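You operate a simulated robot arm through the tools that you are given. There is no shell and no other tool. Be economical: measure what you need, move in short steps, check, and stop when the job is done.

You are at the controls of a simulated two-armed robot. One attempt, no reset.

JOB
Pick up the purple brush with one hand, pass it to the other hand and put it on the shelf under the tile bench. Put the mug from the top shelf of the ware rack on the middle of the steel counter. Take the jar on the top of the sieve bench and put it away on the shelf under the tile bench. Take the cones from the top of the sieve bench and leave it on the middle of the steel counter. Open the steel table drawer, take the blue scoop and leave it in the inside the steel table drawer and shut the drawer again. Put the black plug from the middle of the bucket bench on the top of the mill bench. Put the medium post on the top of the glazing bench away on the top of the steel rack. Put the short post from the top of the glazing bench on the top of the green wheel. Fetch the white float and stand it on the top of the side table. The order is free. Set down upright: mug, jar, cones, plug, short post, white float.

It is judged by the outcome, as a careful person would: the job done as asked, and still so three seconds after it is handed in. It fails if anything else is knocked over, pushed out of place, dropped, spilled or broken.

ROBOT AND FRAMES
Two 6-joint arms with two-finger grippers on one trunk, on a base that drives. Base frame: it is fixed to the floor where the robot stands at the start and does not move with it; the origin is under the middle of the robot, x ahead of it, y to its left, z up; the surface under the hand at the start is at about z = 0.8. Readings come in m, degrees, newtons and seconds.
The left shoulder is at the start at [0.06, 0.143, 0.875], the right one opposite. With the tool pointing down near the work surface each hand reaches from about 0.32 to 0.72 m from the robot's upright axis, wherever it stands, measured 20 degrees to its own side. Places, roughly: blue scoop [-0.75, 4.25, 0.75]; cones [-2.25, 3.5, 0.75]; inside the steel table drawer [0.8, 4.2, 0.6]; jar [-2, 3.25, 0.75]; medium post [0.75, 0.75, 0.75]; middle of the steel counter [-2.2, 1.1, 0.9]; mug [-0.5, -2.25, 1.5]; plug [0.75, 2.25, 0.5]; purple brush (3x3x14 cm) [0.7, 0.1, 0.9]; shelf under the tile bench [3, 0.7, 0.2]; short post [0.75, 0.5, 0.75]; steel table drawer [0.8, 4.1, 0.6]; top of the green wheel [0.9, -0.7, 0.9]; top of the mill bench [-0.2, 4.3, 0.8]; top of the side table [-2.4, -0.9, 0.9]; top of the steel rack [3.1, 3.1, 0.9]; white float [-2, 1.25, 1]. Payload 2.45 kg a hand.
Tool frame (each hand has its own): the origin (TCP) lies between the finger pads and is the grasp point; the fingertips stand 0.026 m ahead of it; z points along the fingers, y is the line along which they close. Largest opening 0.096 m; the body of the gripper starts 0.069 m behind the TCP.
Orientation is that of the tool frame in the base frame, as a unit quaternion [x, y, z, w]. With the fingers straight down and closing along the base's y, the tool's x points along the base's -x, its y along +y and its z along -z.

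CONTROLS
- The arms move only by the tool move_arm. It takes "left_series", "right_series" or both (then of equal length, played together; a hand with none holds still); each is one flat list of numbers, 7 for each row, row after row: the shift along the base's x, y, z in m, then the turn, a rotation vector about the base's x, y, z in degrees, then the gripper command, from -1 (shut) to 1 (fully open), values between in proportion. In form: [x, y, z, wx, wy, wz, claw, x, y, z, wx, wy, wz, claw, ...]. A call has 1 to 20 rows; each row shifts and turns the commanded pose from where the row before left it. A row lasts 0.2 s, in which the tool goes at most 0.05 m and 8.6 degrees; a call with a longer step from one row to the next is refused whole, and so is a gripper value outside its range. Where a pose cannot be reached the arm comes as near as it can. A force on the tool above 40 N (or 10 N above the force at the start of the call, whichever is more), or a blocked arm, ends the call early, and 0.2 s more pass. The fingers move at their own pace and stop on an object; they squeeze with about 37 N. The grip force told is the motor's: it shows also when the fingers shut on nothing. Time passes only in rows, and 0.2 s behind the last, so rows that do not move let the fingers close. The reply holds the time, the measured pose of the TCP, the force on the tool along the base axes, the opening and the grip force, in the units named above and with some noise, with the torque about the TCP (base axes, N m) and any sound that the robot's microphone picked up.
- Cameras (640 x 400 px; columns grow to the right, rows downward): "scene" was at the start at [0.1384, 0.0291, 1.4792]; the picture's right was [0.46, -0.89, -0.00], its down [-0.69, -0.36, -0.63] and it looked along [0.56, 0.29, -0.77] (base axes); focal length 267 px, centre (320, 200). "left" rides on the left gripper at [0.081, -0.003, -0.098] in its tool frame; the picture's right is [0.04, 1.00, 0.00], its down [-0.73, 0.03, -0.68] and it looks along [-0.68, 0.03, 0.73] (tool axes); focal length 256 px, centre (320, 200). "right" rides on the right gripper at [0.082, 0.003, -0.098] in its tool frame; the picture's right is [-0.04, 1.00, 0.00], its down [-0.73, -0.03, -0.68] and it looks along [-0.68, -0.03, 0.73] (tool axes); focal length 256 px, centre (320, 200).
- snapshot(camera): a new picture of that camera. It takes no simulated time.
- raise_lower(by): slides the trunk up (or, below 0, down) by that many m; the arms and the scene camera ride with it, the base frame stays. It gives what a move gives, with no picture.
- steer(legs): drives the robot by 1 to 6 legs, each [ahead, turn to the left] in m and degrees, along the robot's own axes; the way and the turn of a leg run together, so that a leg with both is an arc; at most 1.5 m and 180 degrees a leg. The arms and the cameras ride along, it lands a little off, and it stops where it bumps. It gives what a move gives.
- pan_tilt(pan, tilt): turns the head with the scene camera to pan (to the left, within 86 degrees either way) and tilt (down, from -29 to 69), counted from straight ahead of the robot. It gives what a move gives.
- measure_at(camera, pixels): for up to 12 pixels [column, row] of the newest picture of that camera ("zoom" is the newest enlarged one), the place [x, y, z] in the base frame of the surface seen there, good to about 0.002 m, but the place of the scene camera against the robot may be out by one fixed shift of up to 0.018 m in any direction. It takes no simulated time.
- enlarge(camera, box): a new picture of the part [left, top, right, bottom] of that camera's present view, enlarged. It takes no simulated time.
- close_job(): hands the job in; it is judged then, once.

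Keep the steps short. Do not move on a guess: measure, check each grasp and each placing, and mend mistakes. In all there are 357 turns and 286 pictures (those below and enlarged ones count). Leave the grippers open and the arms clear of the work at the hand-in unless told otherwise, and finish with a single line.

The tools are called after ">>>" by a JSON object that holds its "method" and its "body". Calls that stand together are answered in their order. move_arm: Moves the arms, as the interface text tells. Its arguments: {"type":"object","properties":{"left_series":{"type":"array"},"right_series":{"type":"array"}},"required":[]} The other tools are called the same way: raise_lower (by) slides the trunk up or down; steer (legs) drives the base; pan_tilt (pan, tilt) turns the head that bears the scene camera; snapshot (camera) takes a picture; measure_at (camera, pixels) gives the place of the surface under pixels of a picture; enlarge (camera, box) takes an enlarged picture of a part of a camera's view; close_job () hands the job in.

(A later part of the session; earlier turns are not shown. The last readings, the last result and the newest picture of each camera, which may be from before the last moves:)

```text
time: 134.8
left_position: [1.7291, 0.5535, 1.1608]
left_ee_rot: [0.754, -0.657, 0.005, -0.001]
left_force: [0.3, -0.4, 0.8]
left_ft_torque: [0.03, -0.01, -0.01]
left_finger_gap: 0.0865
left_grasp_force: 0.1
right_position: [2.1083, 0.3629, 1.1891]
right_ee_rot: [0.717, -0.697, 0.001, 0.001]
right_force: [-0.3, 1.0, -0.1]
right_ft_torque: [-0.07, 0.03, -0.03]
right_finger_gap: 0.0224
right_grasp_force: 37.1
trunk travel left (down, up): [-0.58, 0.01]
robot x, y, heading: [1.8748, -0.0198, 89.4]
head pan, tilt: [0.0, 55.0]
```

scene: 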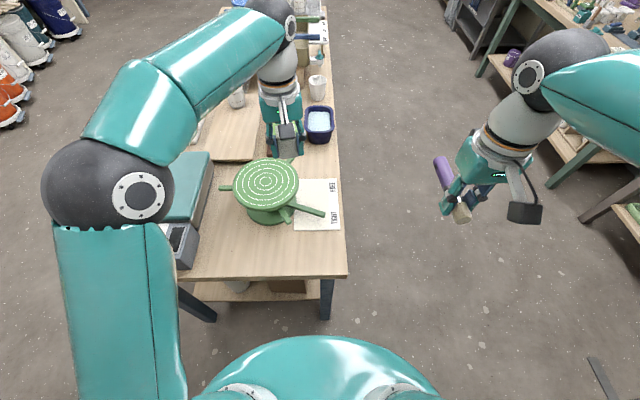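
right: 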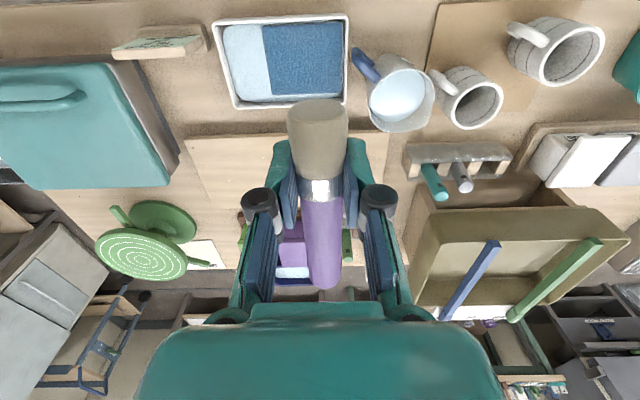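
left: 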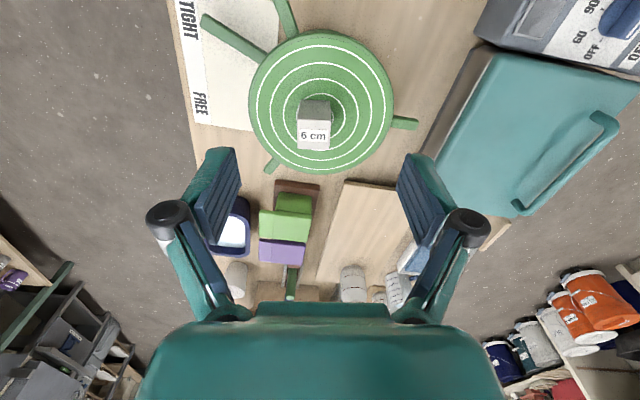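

>>> {"method": "steer", "body": {"legs": [[0.75, 0], [0, -45]]}}

>>> {"method": "steer", "body": {"legs": [[0, -44]]}}

>>> {"method": "raise_lower", "body": {"by": -0.3}}

>>> {"method": "pan_tilt", "body": {"pan": 0, "tilt": 35}}

>>> {"method": "snapshot", "body": {"camera": "scene"}}

```text
time: 141.2
left_position: [2.1845, 1.2324, 1.1626]
left_ee_rot: [-0.445, 0.895, -0.005, 0.001]
left_force: [-0.6, 0.3, -0.2]
left_ft_torque: [-0.03, 0.0, -0.03]
left_finger_gap: 0.086
left_grasp_force: 0.2
right_position: [2.3161, 0.8309, 1.1898]
right_ee_rot: [-0.395, 0.919, -0.001, -0.001]
right_force: [0.1, 0.3, -1.1]
right_ft_torque: [-0.02, 0.03, 0.02]
right_finger_gap: 0.022
right_grasp_force: 36.7
trunk travel left (down, up): [-0.58, 0.01]
robot x, y, heading: [1.8577, 0.7511, 44.4]
head pan, tilt: [0.0, 55.0]
```

```text
time: 143.9
left_position: [2.4293, 0.8713, 1.1616]
left_ee_rot: [-0.076, 0.997, -0.005, -0.002]
left_force: [0.3, -0.9, 0.4]
left_ft_torque: [-0.01, -0.03, 0.03]
left_finger_gap: 0.0863
left_grasp_force: 0.1
right_position: [2.2455, 0.4893, 1.1889]
right_ee_rot: [-0.021, 1.0, 0.0, -0.001]
right_force: [0.2, 0.0, -1.1]
right_ft_torque: [-0.02, 0.04, 0.0]
right_finger_gap: 0.0225
right_grasp_force: 37.8
trunk travel left (down, up): [-0.58, 0.01]
robot x, y, heading: [1.8582, 0.7857, 0.7]
head pan, tilt: [0.0, 55.0]
```

```text
time: 146.9
left_position: [2.4293, 0.8699, 0.8613]
left_ee_rot: [-0.077, 0.997, -0.004, -0.001]
left_force: [-0.2, -0.6, 0.8]
left_ft_torque: [0.02, 0.02, -0.01]
left_finger_gap: 0.0866
left_grasp_force: 0.0
right_position: [2.2445, 0.4884, 0.8902]
right_ee_rot: [-0.022, 1.0, 0.0, -0.001]
right_force: [0.4, -0.3, -0.7]
right_ft_torque: [0.02, 0.01, -0.01]
right_finger_gap: 0.0227
right_grasp_force: 37.0
trunk travel left (down, up): [-0.28, 0.31]
robot x, y, heading: [1.8611, 0.7796, 0.9]
head pan, tilt: [0.0, 55.0]
```

```text
time: 147.7
left_position: [2.4297, 0.8721, 0.8633]
left_ee_rot: [-0.076, 0.997, -0.005, -0.001]
left_force: [-0.1, -0.8, 1.5]
left_ft_torque: [0.02, 0.0, 0.0]
left_finger_gap: 0.0864
left_grasp_force: 0.0
right_position: [2.2449, 0.4899, 0.8895]
right_ee_rot: [-0.022, 1.0, 0.0, -0.002]
right_force: [0.1, 0.5, -0.4]
right_ft_torque: [0.0, -0.01, 0.0]
right_finger_gap: 0.0224
right_grasp_force: 36.5
trunk travel left (down, up): [-0.28, 0.31]
robot x, y, heading: [1.8627, 0.7831, 0.8]
head pan, tilt: [0.0, 35.0]
```

```text
228 pictures are left
```

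scene: 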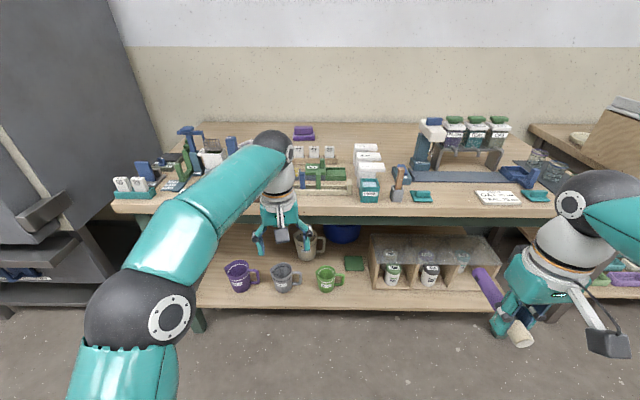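

Shelf seen: mugs at left, green block (354,263), crate at right. Measure free spots and edges.

>>> {"method": "measure_at", "body": {"camera": "scene", "pixels": [[350, 285], [352, 300], [355, 268], [326, 285], [372, 285], [354, 250], [354, 262], [350, 215], [430, 290], [495, 260], [350, 225], [210, 290]]}}

>>> {"method": "enlarge", "body": {"camera": "scene", "box": [190, 200, 510, 320]}}

```text
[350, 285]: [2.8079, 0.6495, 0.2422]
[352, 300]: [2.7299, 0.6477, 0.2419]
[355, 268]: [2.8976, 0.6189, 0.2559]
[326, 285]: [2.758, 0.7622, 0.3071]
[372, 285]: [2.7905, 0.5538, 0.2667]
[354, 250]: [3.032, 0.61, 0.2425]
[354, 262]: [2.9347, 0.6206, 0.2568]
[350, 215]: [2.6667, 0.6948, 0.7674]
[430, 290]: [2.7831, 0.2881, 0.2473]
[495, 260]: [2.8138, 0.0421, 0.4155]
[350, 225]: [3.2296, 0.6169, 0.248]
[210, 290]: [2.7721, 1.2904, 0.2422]
```

```text
2.00 times, centred on (350, 260) of scene
```

zoom: 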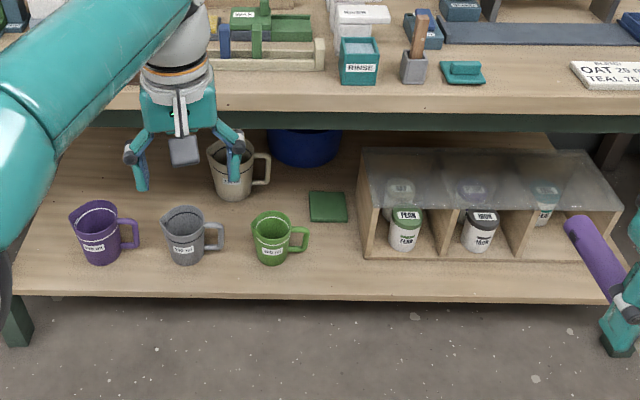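

Free strip on the shelf between the green mug and the crate: y≈0.62, x 2.73–2.87, z 0.242. Tuck the left hand back first.

>>> {"method": "move_arm", "body": {"left_series": [-0.03, 0.01, 0.035, 0, 0, 0, 1, -0.03, 0.01, 0.035, 0, 0, 0, 1, -0.03, 0.01, 0.035, 0, 0, 0, 1, -0.03, 0.01, 0.035, 0, 0, 0, 1, -0.03, 0.01, 0.035, 0, 0, 0, 1, -0.03, 0.01, 0.035, 0, 0, 0, 1, -0.02, 0.01, 0.035, 0, 0, 0, 1]}}

>>> {"method": "raise_lower", "body": {"by": -0.28}}

>>> {"method": "steer", "body": {"legs": [[0.24, 0]]}}

>>> {"method": "snapshot", "body": {"camera": "scene"}}

```text
time: 149.3
left_position: [2.2213, 0.9396, 1.0558]
left_ee_rot: [-0.076, 0.997, -0.006, 0.001]
left_force: [0.3, 0.8, 0.5]
left_ft_torque: [0.02, -0.01, -0.01]
left_finger_gap: 0.096
left_grasp_force: 0.1
left hand out of reach, approached as far as the arm can: row 6, 7
right_position: [2.2445, 0.4891, 0.8889]
right_ee_rot: [-0.021, 1.0, 0.0, -0.001]
right_force: [0.3, 0.0, -1.1]
right_ft_torque: [0.03, 0.02, 0.03]
right_finger_gap: 0.0222
right_grasp_force: 36.9
trunk travel left (down, up): [-0.28, 0.31]
robot x, y, heading: [1.8569, 0.7841, 0.7]
head pan, tilt: [0.0, 35.0]
```

```text
time: 152.1
left_position: [2.2217, 0.9395, 0.7767]
left_ee_rot: [-0.076, 0.997, -0.005, 0.001]
left_force: [-0.2, 0.0, 0.2]
left_ft_torque: [0.02, 0.02, -0.01]
left_finger_gap: 0.0957
left_grasp_force: 0.1
right_position: [2.2441, 0.488, 0.6099]
right_ee_rot: [-0.021, 1.0, 0.0, -0.001]
right_force: [-0.1, -0.7, -0.7]
right_ft_torque: [0.03, 0.03, -0.03]
right_finger_gap: 0.0223
right_grasp_force: 36.8
trunk travel left (down, up): [0.0, 0.59]
robot x, y, heading: [1.8608, 0.7853, 0.9]
head pan, tilt: [0.0, 35.0]
```

```text
time: 153.9
left_position: [2.4613, 0.944, 0.7768]
left_ee_rot: [-0.078, 0.997, -0.005, 0.001]
left_force: [-0.2, 1.2, -0.2]
left_ft_torque: [0.02, 0.01, -0.01]
left_finger_gap: 0.096
left_grasp_force: 0.0
right_position: [2.4854, 0.4931, 0.6096]
right_ee_rot: [-0.023, 1.0, 0.0, -0.002]
right_force: [-0.3, -0.2, -0.7]
right_ft_torque: [-0.02, 0.03, 0.01]
right_finger_gap: 0.0224
right_grasp_force: 37.2
trunk travel left (down, up): [0.0, 0.59]
robot x, y, heading: [2.0958, 0.7865, 0.7]
head pan, tilt: [0.0, 35.0]
```

```text
226 pictures are left
```

scene: 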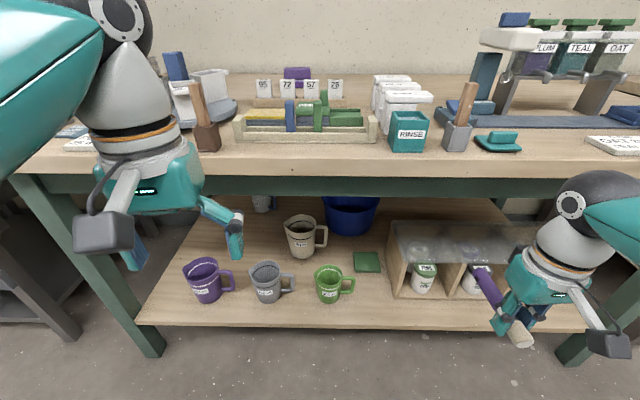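

>>> {"method": "measure_at", "body": {"camera": "scene", "pixels": [[353, 284], [389, 290], [367, 271], [370, 300], [370, 318], [396, 295], [300, 193], [300, 178], [390, 240], [160, 290], [205, 262], [170, 318]]}}

>>> {"method": "snapshot", "body": {"camera": "right"}}

```text
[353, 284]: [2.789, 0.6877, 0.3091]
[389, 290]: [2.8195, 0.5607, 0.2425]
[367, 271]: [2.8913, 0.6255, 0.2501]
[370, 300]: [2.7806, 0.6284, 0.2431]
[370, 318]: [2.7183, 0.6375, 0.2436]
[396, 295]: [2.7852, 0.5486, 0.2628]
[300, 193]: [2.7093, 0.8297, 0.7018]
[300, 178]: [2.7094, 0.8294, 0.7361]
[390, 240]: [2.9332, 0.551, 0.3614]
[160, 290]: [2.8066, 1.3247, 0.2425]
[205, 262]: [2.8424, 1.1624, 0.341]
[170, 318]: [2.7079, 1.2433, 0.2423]
```

```text
225 pictures are left
```

right: 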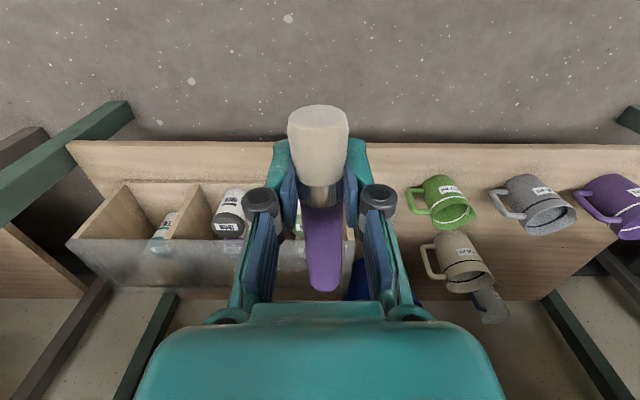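

>>> {"method": "measure_at", "body": {"camera": "scene", "pixels": [[590, 180], [555, 235], [570, 205], [530, 260], [600, 345]]}}

>>> {"method": "move_arm", "body": {"right_series": [0, 0.018, -0.038, 0, 0, 0, -1, 0, 0.018, -0.038, 0, 0, 0, -1, 0, 0.018, -0.038, 0, 0, 0, -1, 0, 0.018, -0.038, 0, 0, 0, -1, 0, 0.018, -0.038, 0, 0, 0, -1, 0, 0.018, -0.038, 0, 0, 0, -1, 0, 0.02, -0.038, 0, 0, 0, -1]}}

>>> {"method": "snapshot", "body": {"camera": "scene"}}

```text
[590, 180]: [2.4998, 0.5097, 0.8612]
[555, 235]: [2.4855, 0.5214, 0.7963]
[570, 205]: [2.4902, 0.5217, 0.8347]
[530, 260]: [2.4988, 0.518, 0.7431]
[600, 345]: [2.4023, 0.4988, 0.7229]
```

```text
time: 155.5
left_position: [2.4618, 0.9441, 0.778]
left_ee_rot: [-0.078, 0.997, -0.005, 0.001]
left_force: [-0.7, 0.5, -0.6]
left_ft_torque: [0.04, 0.01, -0.03]
left_finger_gap: 0.096
left_grasp_force: 0.1
right_position: [2.4856, 0.6231, 0.3444]
right_ee_rot: [-0.023, 1.0, 0.0, -0.002]
right_force: [-0.4, 0.0, 0.1]
right_ft_torque: [0.01, 0.02, 0.01]
right_finger_gap: 0.0225
right_grasp_force: 37.1
trunk travel left (down, up): [0.0, 0.59]
robot x, y, heading: [2.0987, 0.7867, 1.0]
head pan, tilt: [0.0, 35.0]
```

```text
224 pictures are left
```

scene: 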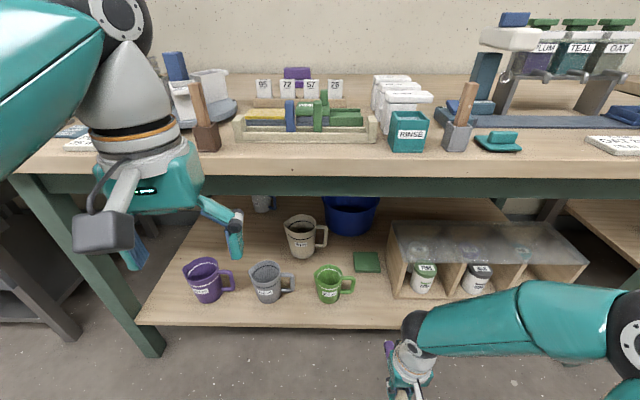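

Hand is low and level; wrist top is ≈0.25 above the TCP, so it fits under the apron (0.70). Move in 0.28 m slowly.

>>> {"method": "move_arm", "body": {"right_series": [0.04, 0, -0.003, 0, 0, 0, -1, 0.04, 0, -0.003, 0, 0, 0, -1, 0.04, 0, -0.003, 0, 0, 0, -1, 0.04, 0, -0.003, 0, 0, 0, -1]}}

>>> {"method": "snapshot", "body": {"camera": "scene"}}

>>> {"method": "snapshot", "body": {"camera": "right"}}

```text
time: 156.5
left_position: [2.4623, 0.9438, 0.7774]
left_ee_rot: [-0.078, 0.997, -0.005, 0.001]
left_force: [-0.4, -0.8, 0.4]
left_ft_torque: [0.02, -0.03, 0.0]
left_finger_gap: 0.0959
left_grasp_force: 0.0
right_position: [2.6455, 0.6208, 0.3323]
right_ee_rot: [-0.022, 1.0, 0.001, -0.001]
right_force: [0.6, -0.2, -1.1]
right_ft_torque: [0.02, -0.03, 0.03]
right_finger_gap: 0.0227
right_grasp_force: 37.1
trunk travel left (down, up): [0.0, 0.59]
robot x, y, heading: [2.0996, 0.7892, 1.1]
head pan, tilt: [0.0, 35.0]
```

```text
223 pictures are left
```

scene: 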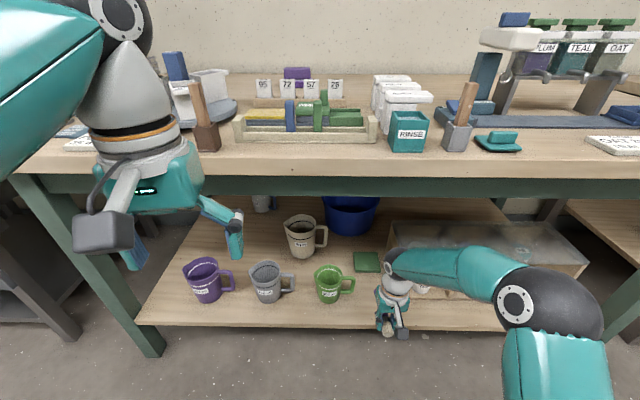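

```text
222 pictures are left
```

right: 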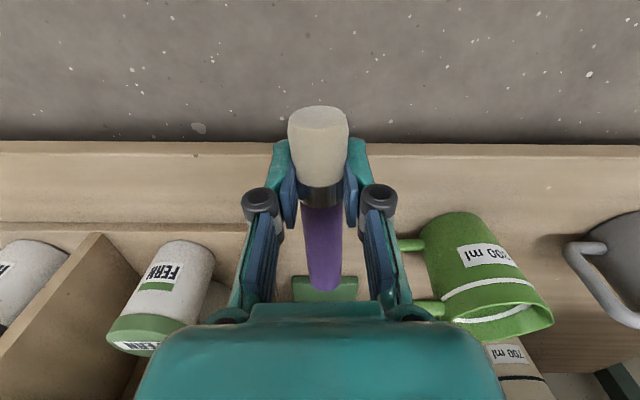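

>>> {"method": "move_arm", "body": {"right_series": [0.03, 0.003, 0, 0, 0, 0, -1, 0.03, 0.001, 0, 0, 0, 0, -1, 0.03, 0, 0, 0, 0, 0, -1, 0.03, 0, 0, 0, 0, 0, -1, 0, 0, -0.03, 0, 0, 0, -1, 0, 0, -0.02, 0, 0, 0, -1, 0, 0, -0.008, 0, 0, 0, -1]}}

>>> {"method": "snapshot", "body": {"camera": "right"}}

>>> {"method": "snapshot", "body": {"camera": "scene"}}

```text
time: 158.1
left_position: [2.4613, 0.9445, 0.7774]
left_ee_rot: [-0.078, 0.997, -0.006, 0.0]
left_force: [-0.1, 0.2, 0.1]
left_ft_torque: [-0.01, -0.03, 0.0]
left_finger_gap: 0.0961
left_grasp_force: 0.0
right_position: [2.7669, 0.6245, 0.2754]
right_ee_rot: [-0.023, 1.0, -0.001, -0.001]
right_force: [0.5, -0.2, -0.3]
right_ft_torque: [-0.04, 0.03, -0.02]
right_finger_gap: 0.0226
right_grasp_force: 36.9
trunk travel left (down, up): [0.0, 0.59]
robot x, y, heading: [2.1028, 0.7884, 0.9]
head pan, tilt: [0.0, 35.0]
```

```text
221 pictures are left
```

right: 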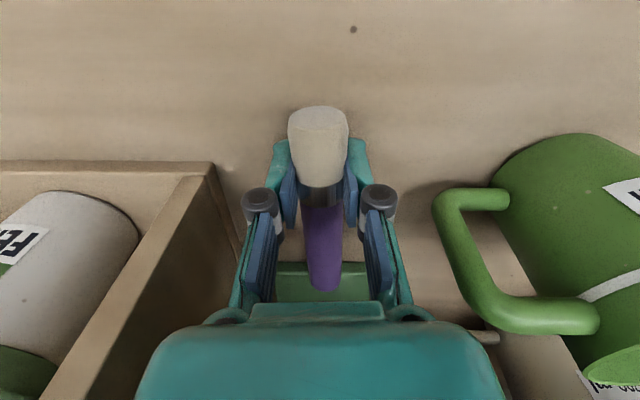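

```text
220 pictures are left
```

scene: 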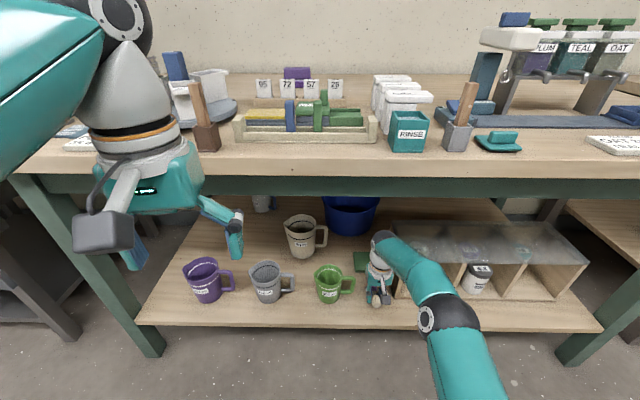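

Lower the last cm (pulling back 6 mm from the green block) and release gently.

>>> {"method": "move_arm", "body": {"right_series": [-0.006, 0, -0.005, 0, 0, 0, -1, 0, 0, -0.004, 0, 0, 0, -1, 0, 0, -0.002, 0, 0, 0, -1, 0, 0, 0, 0, 0, 0, -0.2, 0, 0, 0, 0, 0, 0, 0.1, 0, 0, 0, 0, 0, 0, 0.1]}}

>>> {"method": "snapshot", "body": {"camera": "right"}}

```text
time: 159.5
left_position: [2.4612, 0.9451, 0.7765]
left_ee_rot: [-0.078, 0.997, -0.006, 0.0]
left_force: [-0.3, 0.3, -0.4]
left_ft_torque: [-0.03, 0.0, -0.01]
left_finger_gap: 0.0961
left_grasp_force: 0.1
right_position: [2.7598, 0.6249, 0.264]
right_ee_rot: [-0.022, 1.0, 0.0, -0.002]
right_force: [-0.7, -0.5, 2.5]
right_ft_torque: [0.01, -0.03, -0.03]
right_finger_gap: 0.0531
right_grasp_force: 0.0
trunk travel left (down, up): [0.0, 0.59]
robot x, y, heading: [2.0993, 0.7883, 1.3]
head pan, tilt: [0.0, 35.0]
```

```text
219 pictures are left
```

right: 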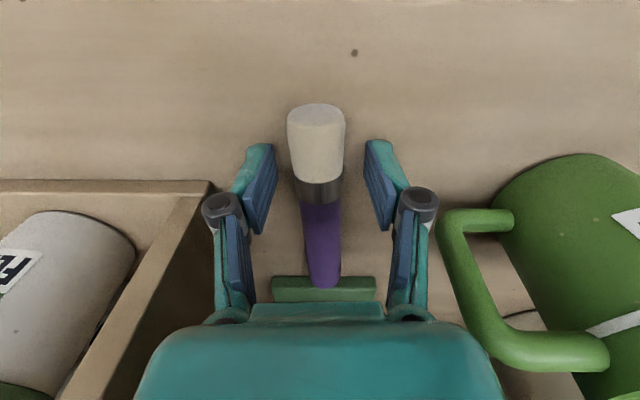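

Released, resting on the shelf. Lift the hand 6 cm and draw it out the same way.

>>> {"method": "move_arm", "body": {"right_series": [0, 0, 0.03, 0, 0, 0, 0.1, 0, 0, 0.035, 0, 0, 0, 0.1, -0.04, 0, 0.003, 0, 0, 0, 0.1, -0.04, 0, 0.003, 0, 0, 0, 0.1, -0.04, 0, 0.003, 0, 0, 0, 0.1, -0.04, 0, 0, 0, 0, 0, 0.1, -0.04, 0, 0, 0, 0, 0, 0.1, -0.04, 0, 0, 0, 0, 0, 0.1, -0.04, 0, 0, 0, 0, 0, 0.1]}}

>>> {"method": "snapshot", "body": {"camera": "right"}}

>>> {"method": "enlarge", "body": {"camera": "scene", "box": [130, 180, 530, 340]}}

```text
time: 161.5
left_position: [2.4622, 0.9422, 0.7779]
left_ee_rot: [-0.078, 0.997, -0.006, 0.001]
left_force: [-0.7, -0.1, -0.1]
left_ft_torque: [0.04, 0.04, 0.01]
left_finger_gap: 0.0962
left_grasp_force: 0.1
right_position: [2.4805, 0.6245, 0.3361]
right_ee_rot: [-0.023, 1.0, 0.0, 0.0]
right_force: [-1.1, -0.1, -0.9]
right_ft_torque: [0.01, 0.0, 0.03]
right_finger_gap: 0.0528
right_grasp_force: 0.0
trunk travel left (down, up): [0.0, 0.59]
robot x, y, heading: [2.104, 0.7869, 1.0]
head pan, tilt: [0.0, 35.0]
```

```text
218 pictures are left
```

right: 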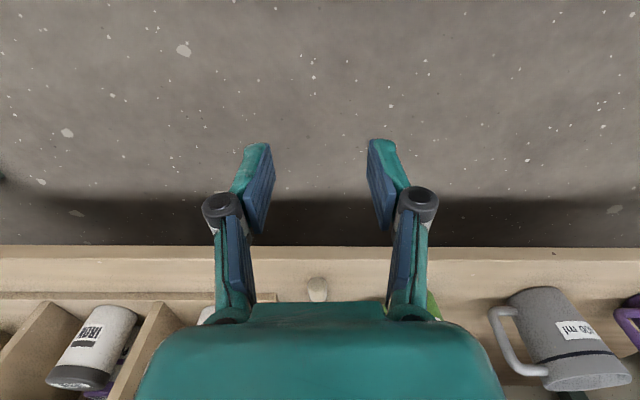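

```text
1.60 times, centred on (330, 260) of scene
```

zoom: 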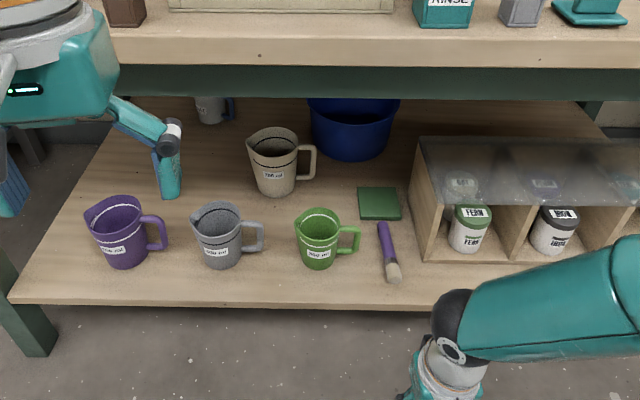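

Brush lies well on the shelf. Next, the medium post from the corridor side: back off, raise the trunk, turn around.

>>> {"method": "steer", "body": {"legs": [[-0.25, 0]]}}

>>> {"method": "raise_lower", "body": {"by": 0.58}}

>>> {"method": "move_arm", "body": {"right_series": [-0.01, -0.02, 0.035, 0, 0, 0, 0.6, -0.01, -0.02, 0.035, 0, 0, 0, 0.6, -0.01, -0.02, 0.035, 0, 0, 0, 0.6, -0.01, -0.02, 0.035, 0, 0, 0, 0.6, -0.01, -0.02, 0.035, 0, 0, 0, 0.6, -0.01, -0.02, 0.035, 0, 0, 0, 0.6, 0, -0.02, 0.035, 0, 0, 0, 0.6]}}

>>> {"method": "steer", "body": {"legs": [[0, 45]]}}

>>> {"method": "steer", "body": {"legs": [[0, 45]]}}

>>> {"method": "steer", "body": {"legs": [[0, 45]]}}

>>> {"method": "steer", "body": {"legs": [[0, 45]]}}

>>> {"method": "pan_tilt", "body": {"pan": 0, "tilt": 45}}

>>> {"method": "snapshot", "body": {"camera": "scene"}}

```text
time: 163.4
left_position: [2.2095, 0.9393, 0.7768]
left_ee_rot: [-0.077, 0.997, -0.005, 0.0]
left_force: [-0.6, -0.3, 0.1]
left_ft_torque: [0.0, 0.0, 0.0]
left_finger_gap: 0.096
left_grasp_force: 0.0
right_position: [2.2295, 0.6211, 0.3363]
right_ee_rot: [-0.022, 1.0, 0.0, -0.001]
right_force: [0.0, -0.1, 0.3]
right_ft_torque: [0.03, 0.01, -0.02]
right_finger_gap: 0.0528
right_grasp_force: 0.0
trunk travel left (down, up): [0.0, 0.59]
robot x, y, heading: [1.8484, 0.7818, 1.0]
head pan, tilt: [0.0, 35.0]
```

```text
refused: 0.58 is not a number from -0.4 to 0.4
```

```text
time: 165.0
left_position: [2.2089, 0.9397, 0.7781]
left_ee_rot: [-0.077, 0.997, -0.005, 0.001]
left_force: [0.8, -0.3, 0.1]
left_ft_torque: [0.01, 0.01, -0.01]
left_finger_gap: 0.096
left_grasp_force: 0.0
right_position: [2.1691, 0.4813, 0.583]
right_ee_rot: [-0.022, 1.0, 0.0, -0.001]
right_force: [0.6, 0.6, -0.2]
right_ft_torque: [0.02, -0.02, 0.02]
right_finger_gap: 0.0766
right_grasp_force: 0.0
trunk travel left (down, up): [0.0, 0.59]
robot x, y, heading: [1.8455, 0.785, 0.8]
head pan, tilt: [0.0, 35.0]
```

```text
time: 167.7
left_position: [1.9949, 1.1494, 0.7767]
left_ee_rot: [-0.45, 0.893, -0.005, 0.004]
left_force: [-0.1, 0.8, 0.1]
left_ft_torque: [0.01, 0.01, -0.02]
left_finger_gap: 0.0961
left_grasp_force: 0.1
right_position: [2.2883, 0.7959, 0.5842]
right_ee_rot: [-0.401, 0.916, -0.001, -0.001]
right_force: [0.0, -0.4, 0.1]
right_ft_torque: [0.02, 0.0, -0.02]
right_finger_gap: 0.0767
right_grasp_force: 0.1
trunk travel left (down, up): [0.0, 0.59]
robot x, y, heading: [1.8638, 0.767, 45.6]
head pan, tilt: [0.0, 35.0]
```

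```text
time: 170.4
left_position: [1.6842, 1.1289, 0.776]
left_ee_rot: [0.76, -0.65, 0.002, -0.006]
left_force: [-0.6, 0.7, 0.0]
left_ft_torque: [-0.04, 0.01, -0.01]
left_finger_gap: 0.0959
left_grasp_force: 0.2
right_position: [2.1414, 1.0893, 0.5835]
right_ee_rot: [0.722, -0.692, 0.0, 0.001]
right_force: [-0.3, 0.0, 0.0]
right_ft_torque: [0.04, -0.01, -0.02]
right_finger_gap: 0.0768
right_grasp_force: 0.0
trunk travel left (down, up): [0.0, 0.59]
robot x, y, heading: [1.8862, 0.7688, 90.6]
head pan, tilt: [0.0, 35.0]
```

```text
time: 173.2
left_position: [1.4872, 0.8753, 0.7748]
left_ee_rot: [0.952, -0.306, -0.001, -0.007]
left_force: [0.3, 0.6, 0.9]
left_ft_torque: [0.01, -0.01, -0.02]
left_finger_gap: 0.0962
left_grasp_force: 0.0
right_position: [1.8355, 1.1747, 0.5828]
right_ee_rot: [0.934, -0.357, 0.0, 0.0]
right_force: [0.6, 0.3, -0.5]
right_ft_torque: [0.04, 0.0, 0.04]
right_finger_gap: 0.0769
right_grasp_force: 0.1
trunk travel left (down, up): [0.0, 0.59]
robot x, y, heading: [1.9024, 0.7832, 136.1]
head pan, tilt: [0.0, 35.0]
```

```text
time: 175.9
left_position: [1.5477, 0.5498, 0.7746]
left_ee_rot: [0.996, 0.089, -0.005, -0.006]
left_force: [-0.1, -0.7, -0.6]
left_ft_torque: [-0.02, 0.0, -0.01]
left_finger_gap: 0.0959
left_grasp_force: 0.1
right_position: [1.5762, 1.0084, 0.5836]
right_ee_rot: [0.999, 0.034, 0.001, 0.0]
right_force: [0.1, 0.6, -0.1]
right_ft_torque: [-0.01, -0.01, -0.01]
right_finger_gap: 0.0769
right_grasp_force: 0.0
trunk travel left (down, up): [0.0, 0.59]
robot x, y, heading: [1.9027, 0.8127, -178.5]
head pan, tilt: [0.0, 35.0]
```

```text
time: 176.6
left_position: [1.5477, 0.5512, 0.7765]
left_ee_rot: [0.996, 0.088, -0.005, -0.007]
left_force: [0.5, 0.5, -0.6]
left_ft_torque: [0.01, 0.02, -0.02]
left_finger_gap: 0.0961
left_grasp_force: 0.0
right_position: [1.5756, 1.009, 0.5833]
right_ee_rot: [0.999, 0.035, 0.001, 0.0]
right_force: [-0.7, 0.8, -1.1]
right_ft_torque: [-0.02, 0.03, -0.05]
right_finger_gap: 0.0766
right_grasp_force: 0.0
trunk travel left (down, up): [0.0, 0.59]
robot x, y, heading: [1.8984, 0.8119, -178.3]
head pan, tilt: [0.0, 45.0]
```

```text
216 pictures are left
```

scene: 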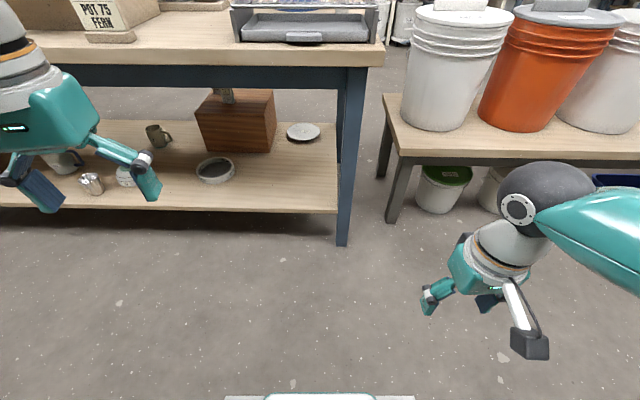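

Trunk raising is limited to 0.4 a call. Raise in two steps.

>>> {"method": "raise_lower", "body": {"by": 0.4}}

>>> {"method": "raise_lower", "body": {"by": 0.18}}

>>> {"method": "snapshot", "body": {"camera": "scene"}}

```text
time: 180.4
left_position: [1.5475, 0.551, 1.1764]
left_ee_rot: [0.996, 0.088, -0.006, -0.007]
left_force: [-0.1, 0.3, 0.6]
left_ft_torque: [-0.01, 0.0, 0.02]
left_finger_gap: 0.0962
left_grasp_force: 0.0
right_position: [1.5767, 1.0091, 0.985]
right_ee_rot: [0.999, 0.033, 0.001, 0.0]
right_force: [0.3, 0.7, 0.3]
right_ft_torque: [0.02, 0.02, -0.01]
right_finger_gap: 0.0767
right_grasp_force: 0.1
trunk travel left (down, up): [-0.4, 0.19]
robot x, y, heading: [1.901, 0.8084, -178.7]
head pan, tilt: [0.0, 45.0]
```

```text
time: 182.4
left_position: [1.5469, 0.5508, 1.3554]
left_ee_rot: [0.996, 0.089, -0.005, -0.006]
left_force: [-0.9, -0.9, -0.1]
left_ft_torque: [0.0, 0.02, 0.03]
left_finger_gap: 0.0959
left_grasp_force: 0.0
right_position: [1.5755, 1.0089, 1.1655]
right_ee_rot: [0.999, 0.034, 0.001, 0.0]
right_force: [0.4, 0.8, 0.7]
right_ft_torque: [-0.01, 0.01, 0.01]
right_finger_gap: 0.0768
right_grasp_force: 0.1
trunk travel left (down, up): [-0.58, 0.01]
robot x, y, heading: [1.9021, 0.8047, -178.3]
head pan, tilt: [0.0, 45.0]
```

```text
215 pictures are left
```

scene: 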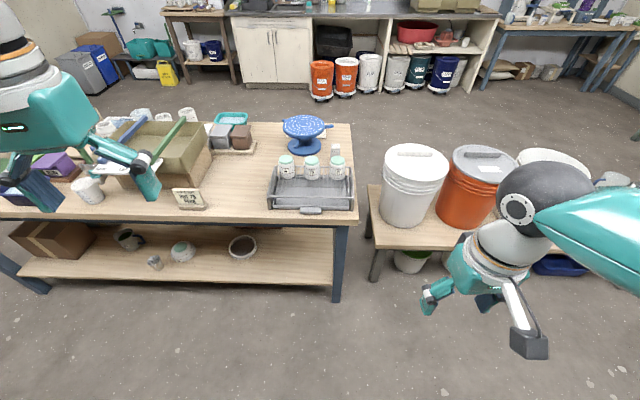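

>>> {"method": "measure_at", "body": {"camera": "scene", "pixels": [[310, 222], [250, 222], [337, 150], [337, 168], [351, 190], [283, 165], [345, 130], [270, 200]]}}

>>> {"method": "steer", "body": {"legs": [[0.42, 0]]}}

>>> {"method": "snapshot", "body": {"camera": "right"}}

```text
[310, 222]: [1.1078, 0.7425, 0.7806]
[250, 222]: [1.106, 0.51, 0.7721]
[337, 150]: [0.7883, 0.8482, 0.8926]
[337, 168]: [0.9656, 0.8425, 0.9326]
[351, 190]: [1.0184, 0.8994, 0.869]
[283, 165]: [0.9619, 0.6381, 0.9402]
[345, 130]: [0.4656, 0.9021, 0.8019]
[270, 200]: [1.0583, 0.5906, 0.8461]
```

```text
time: 185.1
left_position: [1.126, 0.5371, 1.3551]
left_ee_rot: [0.996, 0.09, -0.005, -0.007]
left_force: [-1.6, -0.8, 0.1]
left_ft_torque: [-0.02, 0.0, 0.03]
left_finger_gap: 0.0959
left_grasp_force: 0.0
right_position: [1.1529, 0.9967, 1.1659]
right_ee_rot: [0.999, 0.035, 0.0, 0.0]
right_force: [-0.2, 0.2, 0.1]
right_ft_torque: [-0.02, -0.04, -0.01]
right_finger_gap: 0.0769
right_grasp_force: 0.1
trunk travel left (down, up): [-0.58, 0.01]
robot x, y, heading: [1.4806, 0.7974, -178.4]
head pan, tilt: [0.0, 45.0]
```

```text
214 pictures are left
```

right: 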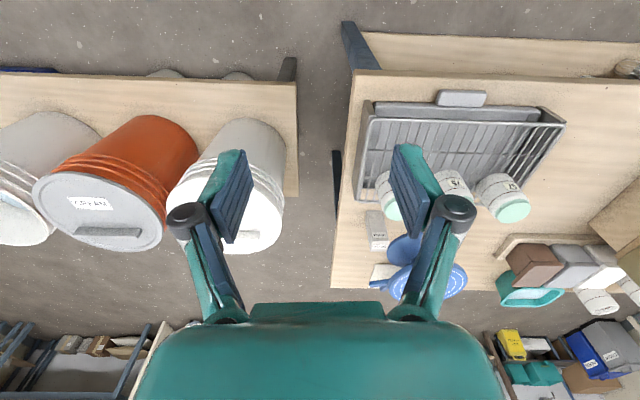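

>>> {"method": "steer", "body": {"legs": [[0.06, 0]]}}

>>> {"method": "move_arm", "body": {"right_series": [-0.035, -0.018, -0.008, 0, 0, 0, 0.6, -0.035, -0.018, -0.008, 0, 0, 0, 0.6, -0.035, -0.018, -0.008, 0, 0, 0, 0.6, -0.035, -0.018, -0.008, 0, 0, 0, 0.6, -0.035, -0.018, -0.008, 0, 0, 0, 0.6, -0.035, -0.018, -0.008, 0, 0, 0, 0.6, -0.035, -0.018, -0.008, 0, 0, 0, 0.6, -0.03, -0.018, -0.008, 0, 0, 0, 0.6]}}

>>> {"method": "snapshot", "body": {"camera": "right"}}

```text
time: 186.0
left_position: [1.0619, 0.5365, 1.3551]
left_ee_rot: [0.996, 0.09, -0.004, -0.006]
left_force: [0.0, -0.2, 0.6]
left_ft_torque: [0.0, -0.09, -0.02]
left_finger_gap: 0.0962
left_grasp_force: 0.0
right_position: [1.0905, 0.9945, 1.164]
right_ee_rot: [0.999, 0.036, 0.003, 0.0]
right_force: [-1.2, 0.5, 0.0]
right_ft_torque: [0.0, -0.07, -0.02]
right_finger_gap: 0.0767
right_grasp_force: 0.1
trunk travel left (down, up): [-0.58, 0.01]
robot x, y, heading: [1.4246, 0.7921, -178.3]
head pan, tilt: [0.0, 45.0]
```

```text
time: 187.8
left_position: [1.0642, 0.536, 1.3553]
left_ee_rot: [0.996, 0.09, -0.004, -0.007]
left_force: [-0.3, 0.4, 0.4]
left_ft_torque: [0.02, -0.03, -0.03]
left_finger_gap: 0.096
left_grasp_force: 0.0
right_position: [0.8157, 0.8476, 1.0994]
right_ee_rot: [0.999, 0.035, 0.003, 0.0]
right_force: [-0.2, -0.2, 0.2]
right_ft_torque: [-0.01, -0.03, 0.0]
right_finger_gap: 0.0771
right_grasp_force: 0.1
trunk travel left (down, up): [-0.58, 0.01]
robot x, y, heading: [1.4199, 0.7911, -178.0]
head pan, tilt: [0.0, 45.0]
```

```text
213 pictures are left
```

right: 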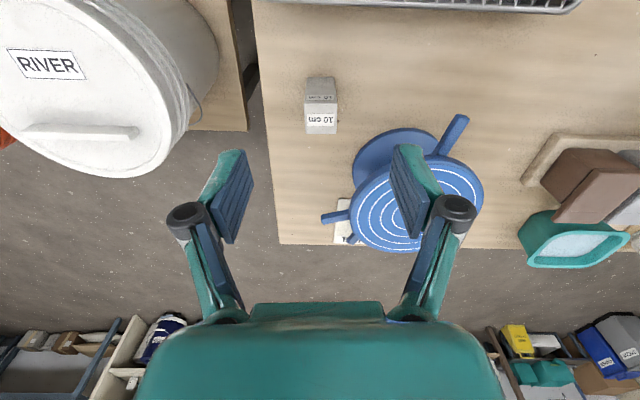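

>>> {"method": "measure_at", "body": {"camera": "right", "pixels": [[309, 113], [333, 113], [309, 130], [333, 130], [321, 121]]}}

>>> {"method": "move_arm", "body": {"right_series": [-0.015, 0, -0.035, 0, 0, 0, 0.6, -0.02, 0, -0.035, 0, 0, 0, 0.6, -0.01, 0, -0.035, 0, 0, 0, 0.6]}}

>>> {"method": "snapshot", "body": {"camera": "right"}}

```text
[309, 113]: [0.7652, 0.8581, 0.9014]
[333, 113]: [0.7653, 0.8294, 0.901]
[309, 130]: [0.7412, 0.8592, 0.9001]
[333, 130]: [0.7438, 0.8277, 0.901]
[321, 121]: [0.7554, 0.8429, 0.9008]
```

```text
time: 188.6
left_position: [1.064, 0.5366, 1.3558]
left_ee_rot: [0.996, 0.089, -0.005, -0.006]
left_force: [-0.5, 0.3, -0.4]
left_ft_torque: [0.0, -0.03, 0.0]
left_finger_gap: 0.0959
left_grasp_force: 0.1
right_position: [0.7712, 0.8502, 0.9945]
right_ee_rot: [0.999, 0.035, 0.001, 0.0]
right_force: [0.0, -0.2, -0.1]
right_ft_torque: [-0.01, -0.02, 0.01]
right_finger_gap: 0.0768
right_grasp_force: 0.0
trunk travel left (down, up): [-0.58, 0.01]
robot x, y, heading: [1.4263, 0.795, -178.2]
head pan, tilt: [0.0, 45.0]
```

```text
212 pictures are left
```

right: 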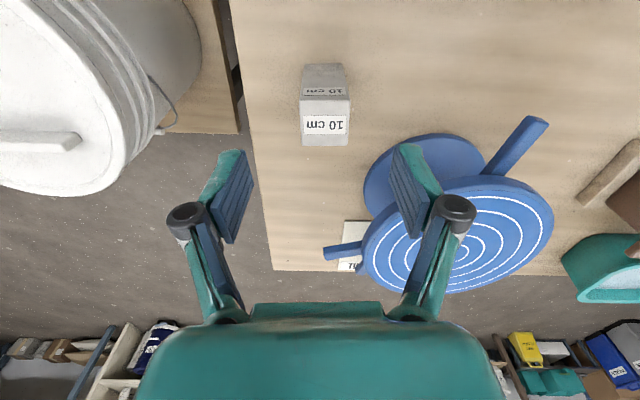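

>>> {"method": "move_arm", "body": {"right_series": [-0.015, -0.007, -0.02, 0, 0, 0, 0.4, -0.002, 0, -0.03, 0, 0, 0, 0.4, 0, 0, -0.035, 0, 0, 0, 0.4, 0, 0, -0.034, 0, 0, 0, 0.4]}}

>>> {"method": "snapshot", "body": {"camera": "right"}}

```text
time: 189.6
left_position: [1.0649, 0.5367, 1.3565]
left_ee_rot: [0.996, 0.089, -0.005, -0.006]
left_force: [0.6, -0.7, -0.2]
left_ft_torque: [0.02, -0.02, 0.0]
left_finger_gap: 0.096
left_grasp_force: 0.1
right_position: [0.755, 0.8426, 0.8762]
right_ee_rot: [0.999, 0.036, 0.0, 0.0]
right_force: [-0.2, 0.6, 0.0]
right_ft_torque: [0.0, 0.0, 0.03]
right_finger_gap: 0.067
right_grasp_force: 0.1
trunk travel left (down, up): [-0.58, 0.01]
robot x, y, heading: [1.4174, 0.7974, -178.3]
head pan, tilt: [0.0, 45.0]
```

```text
211 pictures are left
```

right: 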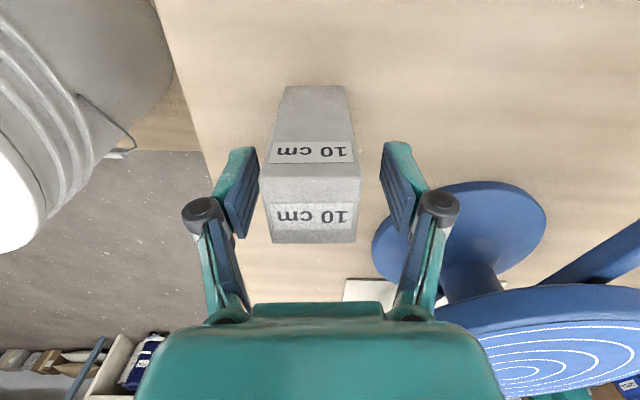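

Well placed. Close.

>>> {"method": "move_arm", "body": {"right_series": [0, 0.002, 0, 0, 0, 0, -1, 0, 0, 0, 0, 0, 0, -1, 0, 0, 0, 0, 0, 0, -1]}}

>>> {"method": "move_arm", "body": {"right_series": [0, 0, 0.045, 0, 0, 0, -1, 0, 0, 0.045, 0, 0, 0, -1, 0, 0, 0.045, 0, 0, 0, -1, 0.01, 0, 0.045, 0, 0, 0, -1, 0.03, 0, 0.03, 0, 0, 0, -1, 0.03, 0, 0.03, 0, 0, 0, -1, 0.035, 0.01, 0.02, 0, 0, 0, -1, 0.04, 0.01, 0.01, 0, 0, 0, -1, 0.04, 0.01, 0.01, 0, 0, 0, -1]}}

>>> {"method": "snapshot", "body": {"camera": "right"}}

```text
time: 190.4
left_position: [1.0654, 0.5362, 1.3559]
left_ee_rot: [0.996, 0.09, -0.005, -0.007]
left_force: [0.7, -0.6, 0.9]
left_ft_torque: [0.01, -0.02, -0.02]
left_finger_gap: 0.096
left_grasp_force: 0.1
right_position: [0.7548, 0.8451, 0.8781]
right_ee_rot: [0.999, 0.036, 0.001, 0.0]
right_force: [-0.8, -0.7, 0.4]
right_ft_torque: [-0.07, 0.1, -0.05]
right_finger_gap: 0.0394
right_grasp_force: 36.9
trunk travel left (down, up): [-0.58, 0.01]
robot x, y, heading: [1.4218, 0.7951, -178.3]
head pan, tilt: [0.0, 45.0]
```

```text
time: 192.4
left_position: [1.0669, 0.5369, 1.3565]
left_ee_rot: [0.996, 0.09, -0.006, -0.006]
left_force: [-0.2, 0.3, 0.0]
left_ft_torque: [0.02, 0.05, -0.02]
left_finger_gap: 0.096
left_grasp_force: 0.1
right_position: [0.9467, 0.8763, 1.1591]
right_ee_rot: [0.999, 0.035, -0.001, 0.0]
right_force: [0.7, -0.7, -2.3]
right_ft_torque: [0.0, 0.02, -0.01]
right_finger_gap: 0.0396
right_grasp_force: 36.9
right hand out of reach, approached as far as the arm can: row 3
trunk travel left (down, up): [-0.58, 0.01]
robot x, y, heading: [1.4226, 0.7954, -178.4]
head pan, tilt: [0.0, 45.0]
```

```text
210 pictures are left
```

right: 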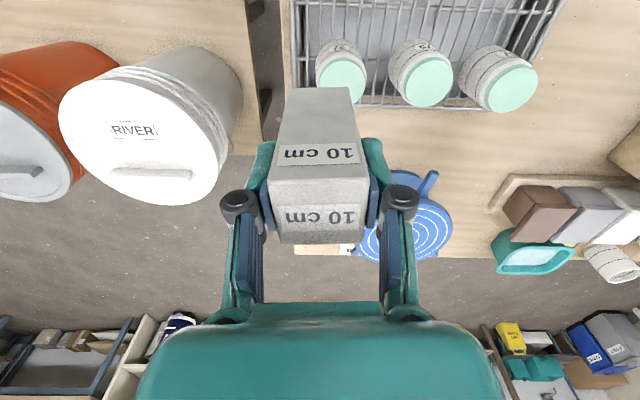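

Medium post held. Back off and turn toward the steel rack.

>>> {"method": "steer", "body": {"legs": [[-0.45, 0], [0, -45]]}}

>>> {"method": "steer", "body": {"legs": [[0, -45]]}}

>>> {"method": "pan_tilt", "body": {"pan": -20, "tilt": 30}}

>>> {"method": "snapshot", "body": {"camera": "scene"}}

```text
time: 197.6
left_position: [1.4434, 0.8771, 1.3565]
left_ee_rot: [0.955, -0.297, -0.002, -0.008]
left_force: [-0.4, -0.3, 0.6]
left_ft_torque: [0.02, 0.0, -0.02]
left_finger_gap: 0.0959
left_grasp_force: 0.1
right_position: [1.5964, 1.2024, 1.1576]
right_ee_rot: [0.937, -0.348, 0.001, 0.001]
right_force: [0.4, 0.1, -4.1]
right_ft_torque: [0.02, -0.03, 0.03]
right_finger_gap: 0.0393
right_grasp_force: 37.0
trunk travel left (down, up): [-0.58, 0.01]
robot x, y, heading: [1.8524, 0.7869, 137.0]
head pan, tilt: [0.0, 45.0]
```

```text
time: 200.3
left_position: [1.6293, 1.1459, 1.3558]
left_ee_rot: [0.766, -0.643, 0.001, -0.008]
left_force: [-0.3, -0.1, 0.1]
left_ft_torque: [0.02, 0.01, 0.01]
left_finger_gap: 0.096
left_grasp_force: 0.1
right_position: [1.9688, 1.2632, 1.157]
right_ee_rot: [0.729, -0.684, 0.001, 0.001]
right_force: [-0.1, 0.0, -2.7]
right_ft_torque: [0.0, 0.0, -0.01]
right_finger_gap: 0.0394
right_grasp_force: 36.6
trunk travel left (down, up): [-0.58, 0.01]
robot x, y, heading: [1.8224, 0.7884, 92.0]
head pan, tilt: [0.0, 45.0]
```

```text
time: 201.1
left_position: [1.6275, 1.1447, 1.3562]
left_ee_rot: [0.765, -0.643, 0.002, -0.009]
left_force: [-0.9, -0.2, 0.4]
left_ft_torque: [0.0, -0.05, 0.0]
left_finger_gap: 0.0966
left_grasp_force: 0.0
right_position: [1.9674, 1.2631, 1.1593]
right_ee_rot: [0.731, -0.683, 0.001, 0.0]
right_force: [0.1, -0.1, -3.5]
right_ft_torque: [0.02, -0.07, -0.02]
right_finger_gap: 0.0394
right_grasp_force: 37.1
trunk travel left (down, up): [-0.58, 0.01]
robot x, y, heading: [1.8211, 0.7861, 91.9]
head pan, tilt: [-20.0, 30.0]
```

```text
209 pictures are left
```

scene: 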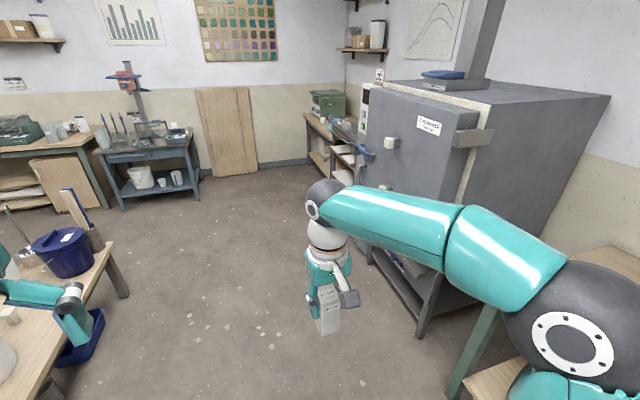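

>>> {"method": "steer", "body": {"legs": [[1.2, 0], [0.9, -40]]}}

>>> {"method": "pan_tilt", "body": {"pan": -25, "tilt": 40}}

>>> {"method": "snapshot", "body": {"camera": "scene"}}

```text
time: 211.8
left_position: [2.1489, 3.237, 1.3576]
left_ee_rot: [-0.492, 0.871, -0.004, 0.007]
left_force: [0.0, -1.1, 0.1]
left_ft_torque: [0.03, 0.01, 0.01]
left_finger_gap: 0.0961
left_grasp_force: 0.0
right_position: [2.4816, 3.1032, 1.158]
right_ee_rot: [-0.444, 0.896, 0.0, 0.0]
right_force: [0.1, -0.7, -3.3]
right_ft_torque: [0.02, -0.01, 0.0]
right_finger_gap: 0.0398
right_grasp_force: 37.1
trunk travel left (down, up): [-0.58, 0.01]
robot x, y, heading: [2.0486, 2.8496, 50.8]
head pan, tilt: [-20.0, 30.0]
```

```text
time: 212.5
left_position: [2.1474, 3.2381, 1.3576]
left_ee_rot: [-0.491, 0.871, -0.004, 0.007]
left_force: [0.7, 0.1, 0.1]
left_ft_torque: [0.0, -0.01, -0.03]
left_finger_gap: 0.0959
left_grasp_force: 0.1
right_position: [2.4822, 3.1045, 1.1592]
right_ee_rot: [-0.444, 0.896, 0.001, -0.001]
right_force: [-0.1, 0.3, -3.7]
right_ft_torque: [-0.01, 0.06, 0.01]
right_finger_gap: 0.0392
right_grasp_force: 37.1
trunk travel left (down, up): [-0.58, 0.01]
robot x, y, heading: [2.0504, 2.8483, 50.8]
head pan, tilt: [-25.0, 40.0]
```

```text
208 pictures are left
```

scene: 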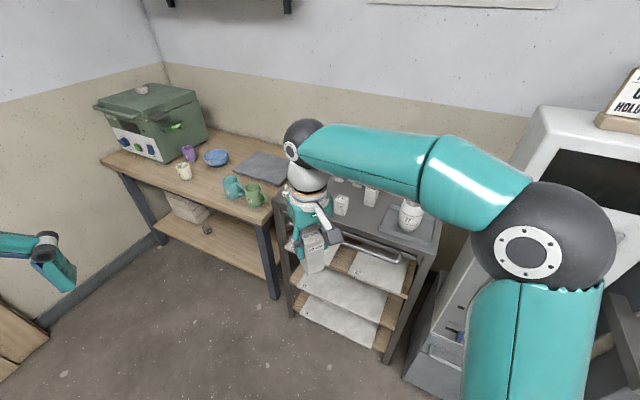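

>>> {"method": "measure_at", "body": {"camera": "scene", "pixels": [[341, 204], [370, 195], [410, 213], [355, 222], [430, 240], [345, 185], [390, 190], [300, 205], [280, 200], [355, 210], [380, 225], [415, 255]]}}

>>> {"method": "steer", "body": {"legs": [[0, -40]]}}

>>> {"method": "pan_tilt", "body": {"pan": 0, "tilt": 45}}

>>> {"method": "snapshot", "body": {"camera": "scene"}}

```text
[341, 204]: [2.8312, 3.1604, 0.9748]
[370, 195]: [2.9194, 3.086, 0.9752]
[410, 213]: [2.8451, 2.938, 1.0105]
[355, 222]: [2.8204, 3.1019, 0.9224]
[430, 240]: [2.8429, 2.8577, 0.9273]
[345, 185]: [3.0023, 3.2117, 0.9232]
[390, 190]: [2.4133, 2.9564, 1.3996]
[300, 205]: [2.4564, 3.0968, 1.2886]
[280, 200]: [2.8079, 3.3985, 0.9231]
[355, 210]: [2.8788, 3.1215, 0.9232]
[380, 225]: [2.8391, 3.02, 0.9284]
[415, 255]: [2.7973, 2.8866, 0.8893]
```

```text
time: 215.0
left_position: [2.3787, 3.0876, 1.3576]
left_ee_rot: [-0.167, 0.986, -0.005, 0.006]
left_force: [-0.1, 0.0, 0.3]
left_ft_torque: [0.0, 0.0, 0.02]
left_finger_gap: 0.096
left_grasp_force: 0.1
right_position: [2.5522, 2.7712, 1.158]
right_ee_rot: [-0.114, 0.993, 0.0, -0.001]
right_force: [0.7, -0.7, -3.5]
right_ft_torque: [-0.01, 0.01, -0.02]
right_finger_gap: 0.0396
right_grasp_force: 36.7
trunk travel left (down, up): [-0.58, 0.01]
robot x, y, heading: [2.0486, 2.8762, 11.6]
head pan, tilt: [-25.0, 40.0]
```

```text
time: 215.9
left_position: [2.3787, 3.0896, 1.3567]
left_ee_rot: [-0.168, 0.986, -0.006, 0.007]
left_force: [-0.6, 0.3, -0.4]
left_ft_torque: [0.0, -0.04, 0.03]
left_finger_gap: 0.0958
left_grasp_force: 0.1
right_position: [2.5507, 2.7731, 1.1589]
right_ee_rot: [-0.114, 0.994, -0.001, -0.001]
right_force: [0.2, 0.6, -2.5]
right_ft_torque: [-0.05, 0.01, -0.02]
right_finger_gap: 0.0395
right_grasp_force: 36.9
trunk travel left (down, up): [-0.58, 0.01]
robot x, y, heading: [2.0467, 2.8754, 11.4]
head pan, tilt: [0.0, 45.0]
```

```text
207 pictures are left
```

scene: 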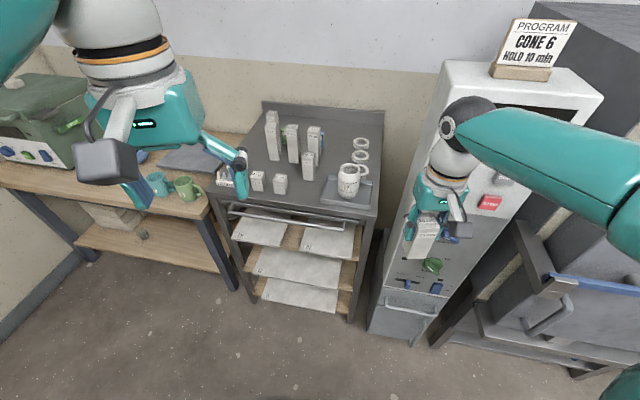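

>>> {"method": "enlarge", "body": {"camera": "scene", "box": [200, 90, 400, 220]}}

>>> {"method": "measure_at", "body": {"camera": "zoom", "pixels": [[185, 280], [255, 290], [345, 200], [290, 170], [280, 240], [310, 300], [335, 330], [400, 285], [220, 200], [160, 250], [225, 330], [520, 120]]}}

```text
3.08 times, centred on (300, 155) of scene
```

zoom: 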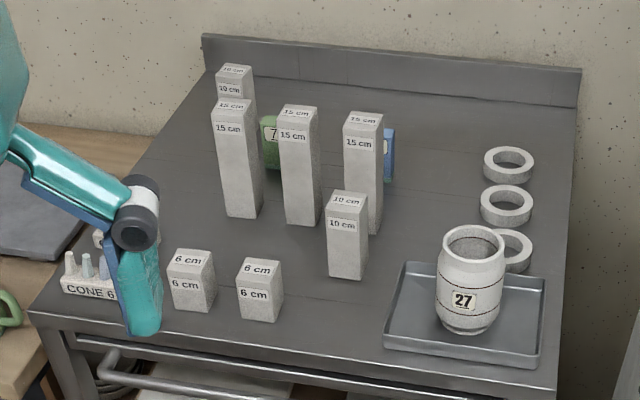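

```text
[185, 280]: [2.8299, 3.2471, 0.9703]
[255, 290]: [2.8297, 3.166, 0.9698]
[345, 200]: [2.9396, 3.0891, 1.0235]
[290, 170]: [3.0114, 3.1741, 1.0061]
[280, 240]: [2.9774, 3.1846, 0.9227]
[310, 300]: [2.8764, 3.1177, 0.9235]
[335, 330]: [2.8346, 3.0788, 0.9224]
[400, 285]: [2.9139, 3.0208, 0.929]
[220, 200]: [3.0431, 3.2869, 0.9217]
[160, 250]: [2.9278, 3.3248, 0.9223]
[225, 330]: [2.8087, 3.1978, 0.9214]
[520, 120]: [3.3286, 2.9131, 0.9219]
```

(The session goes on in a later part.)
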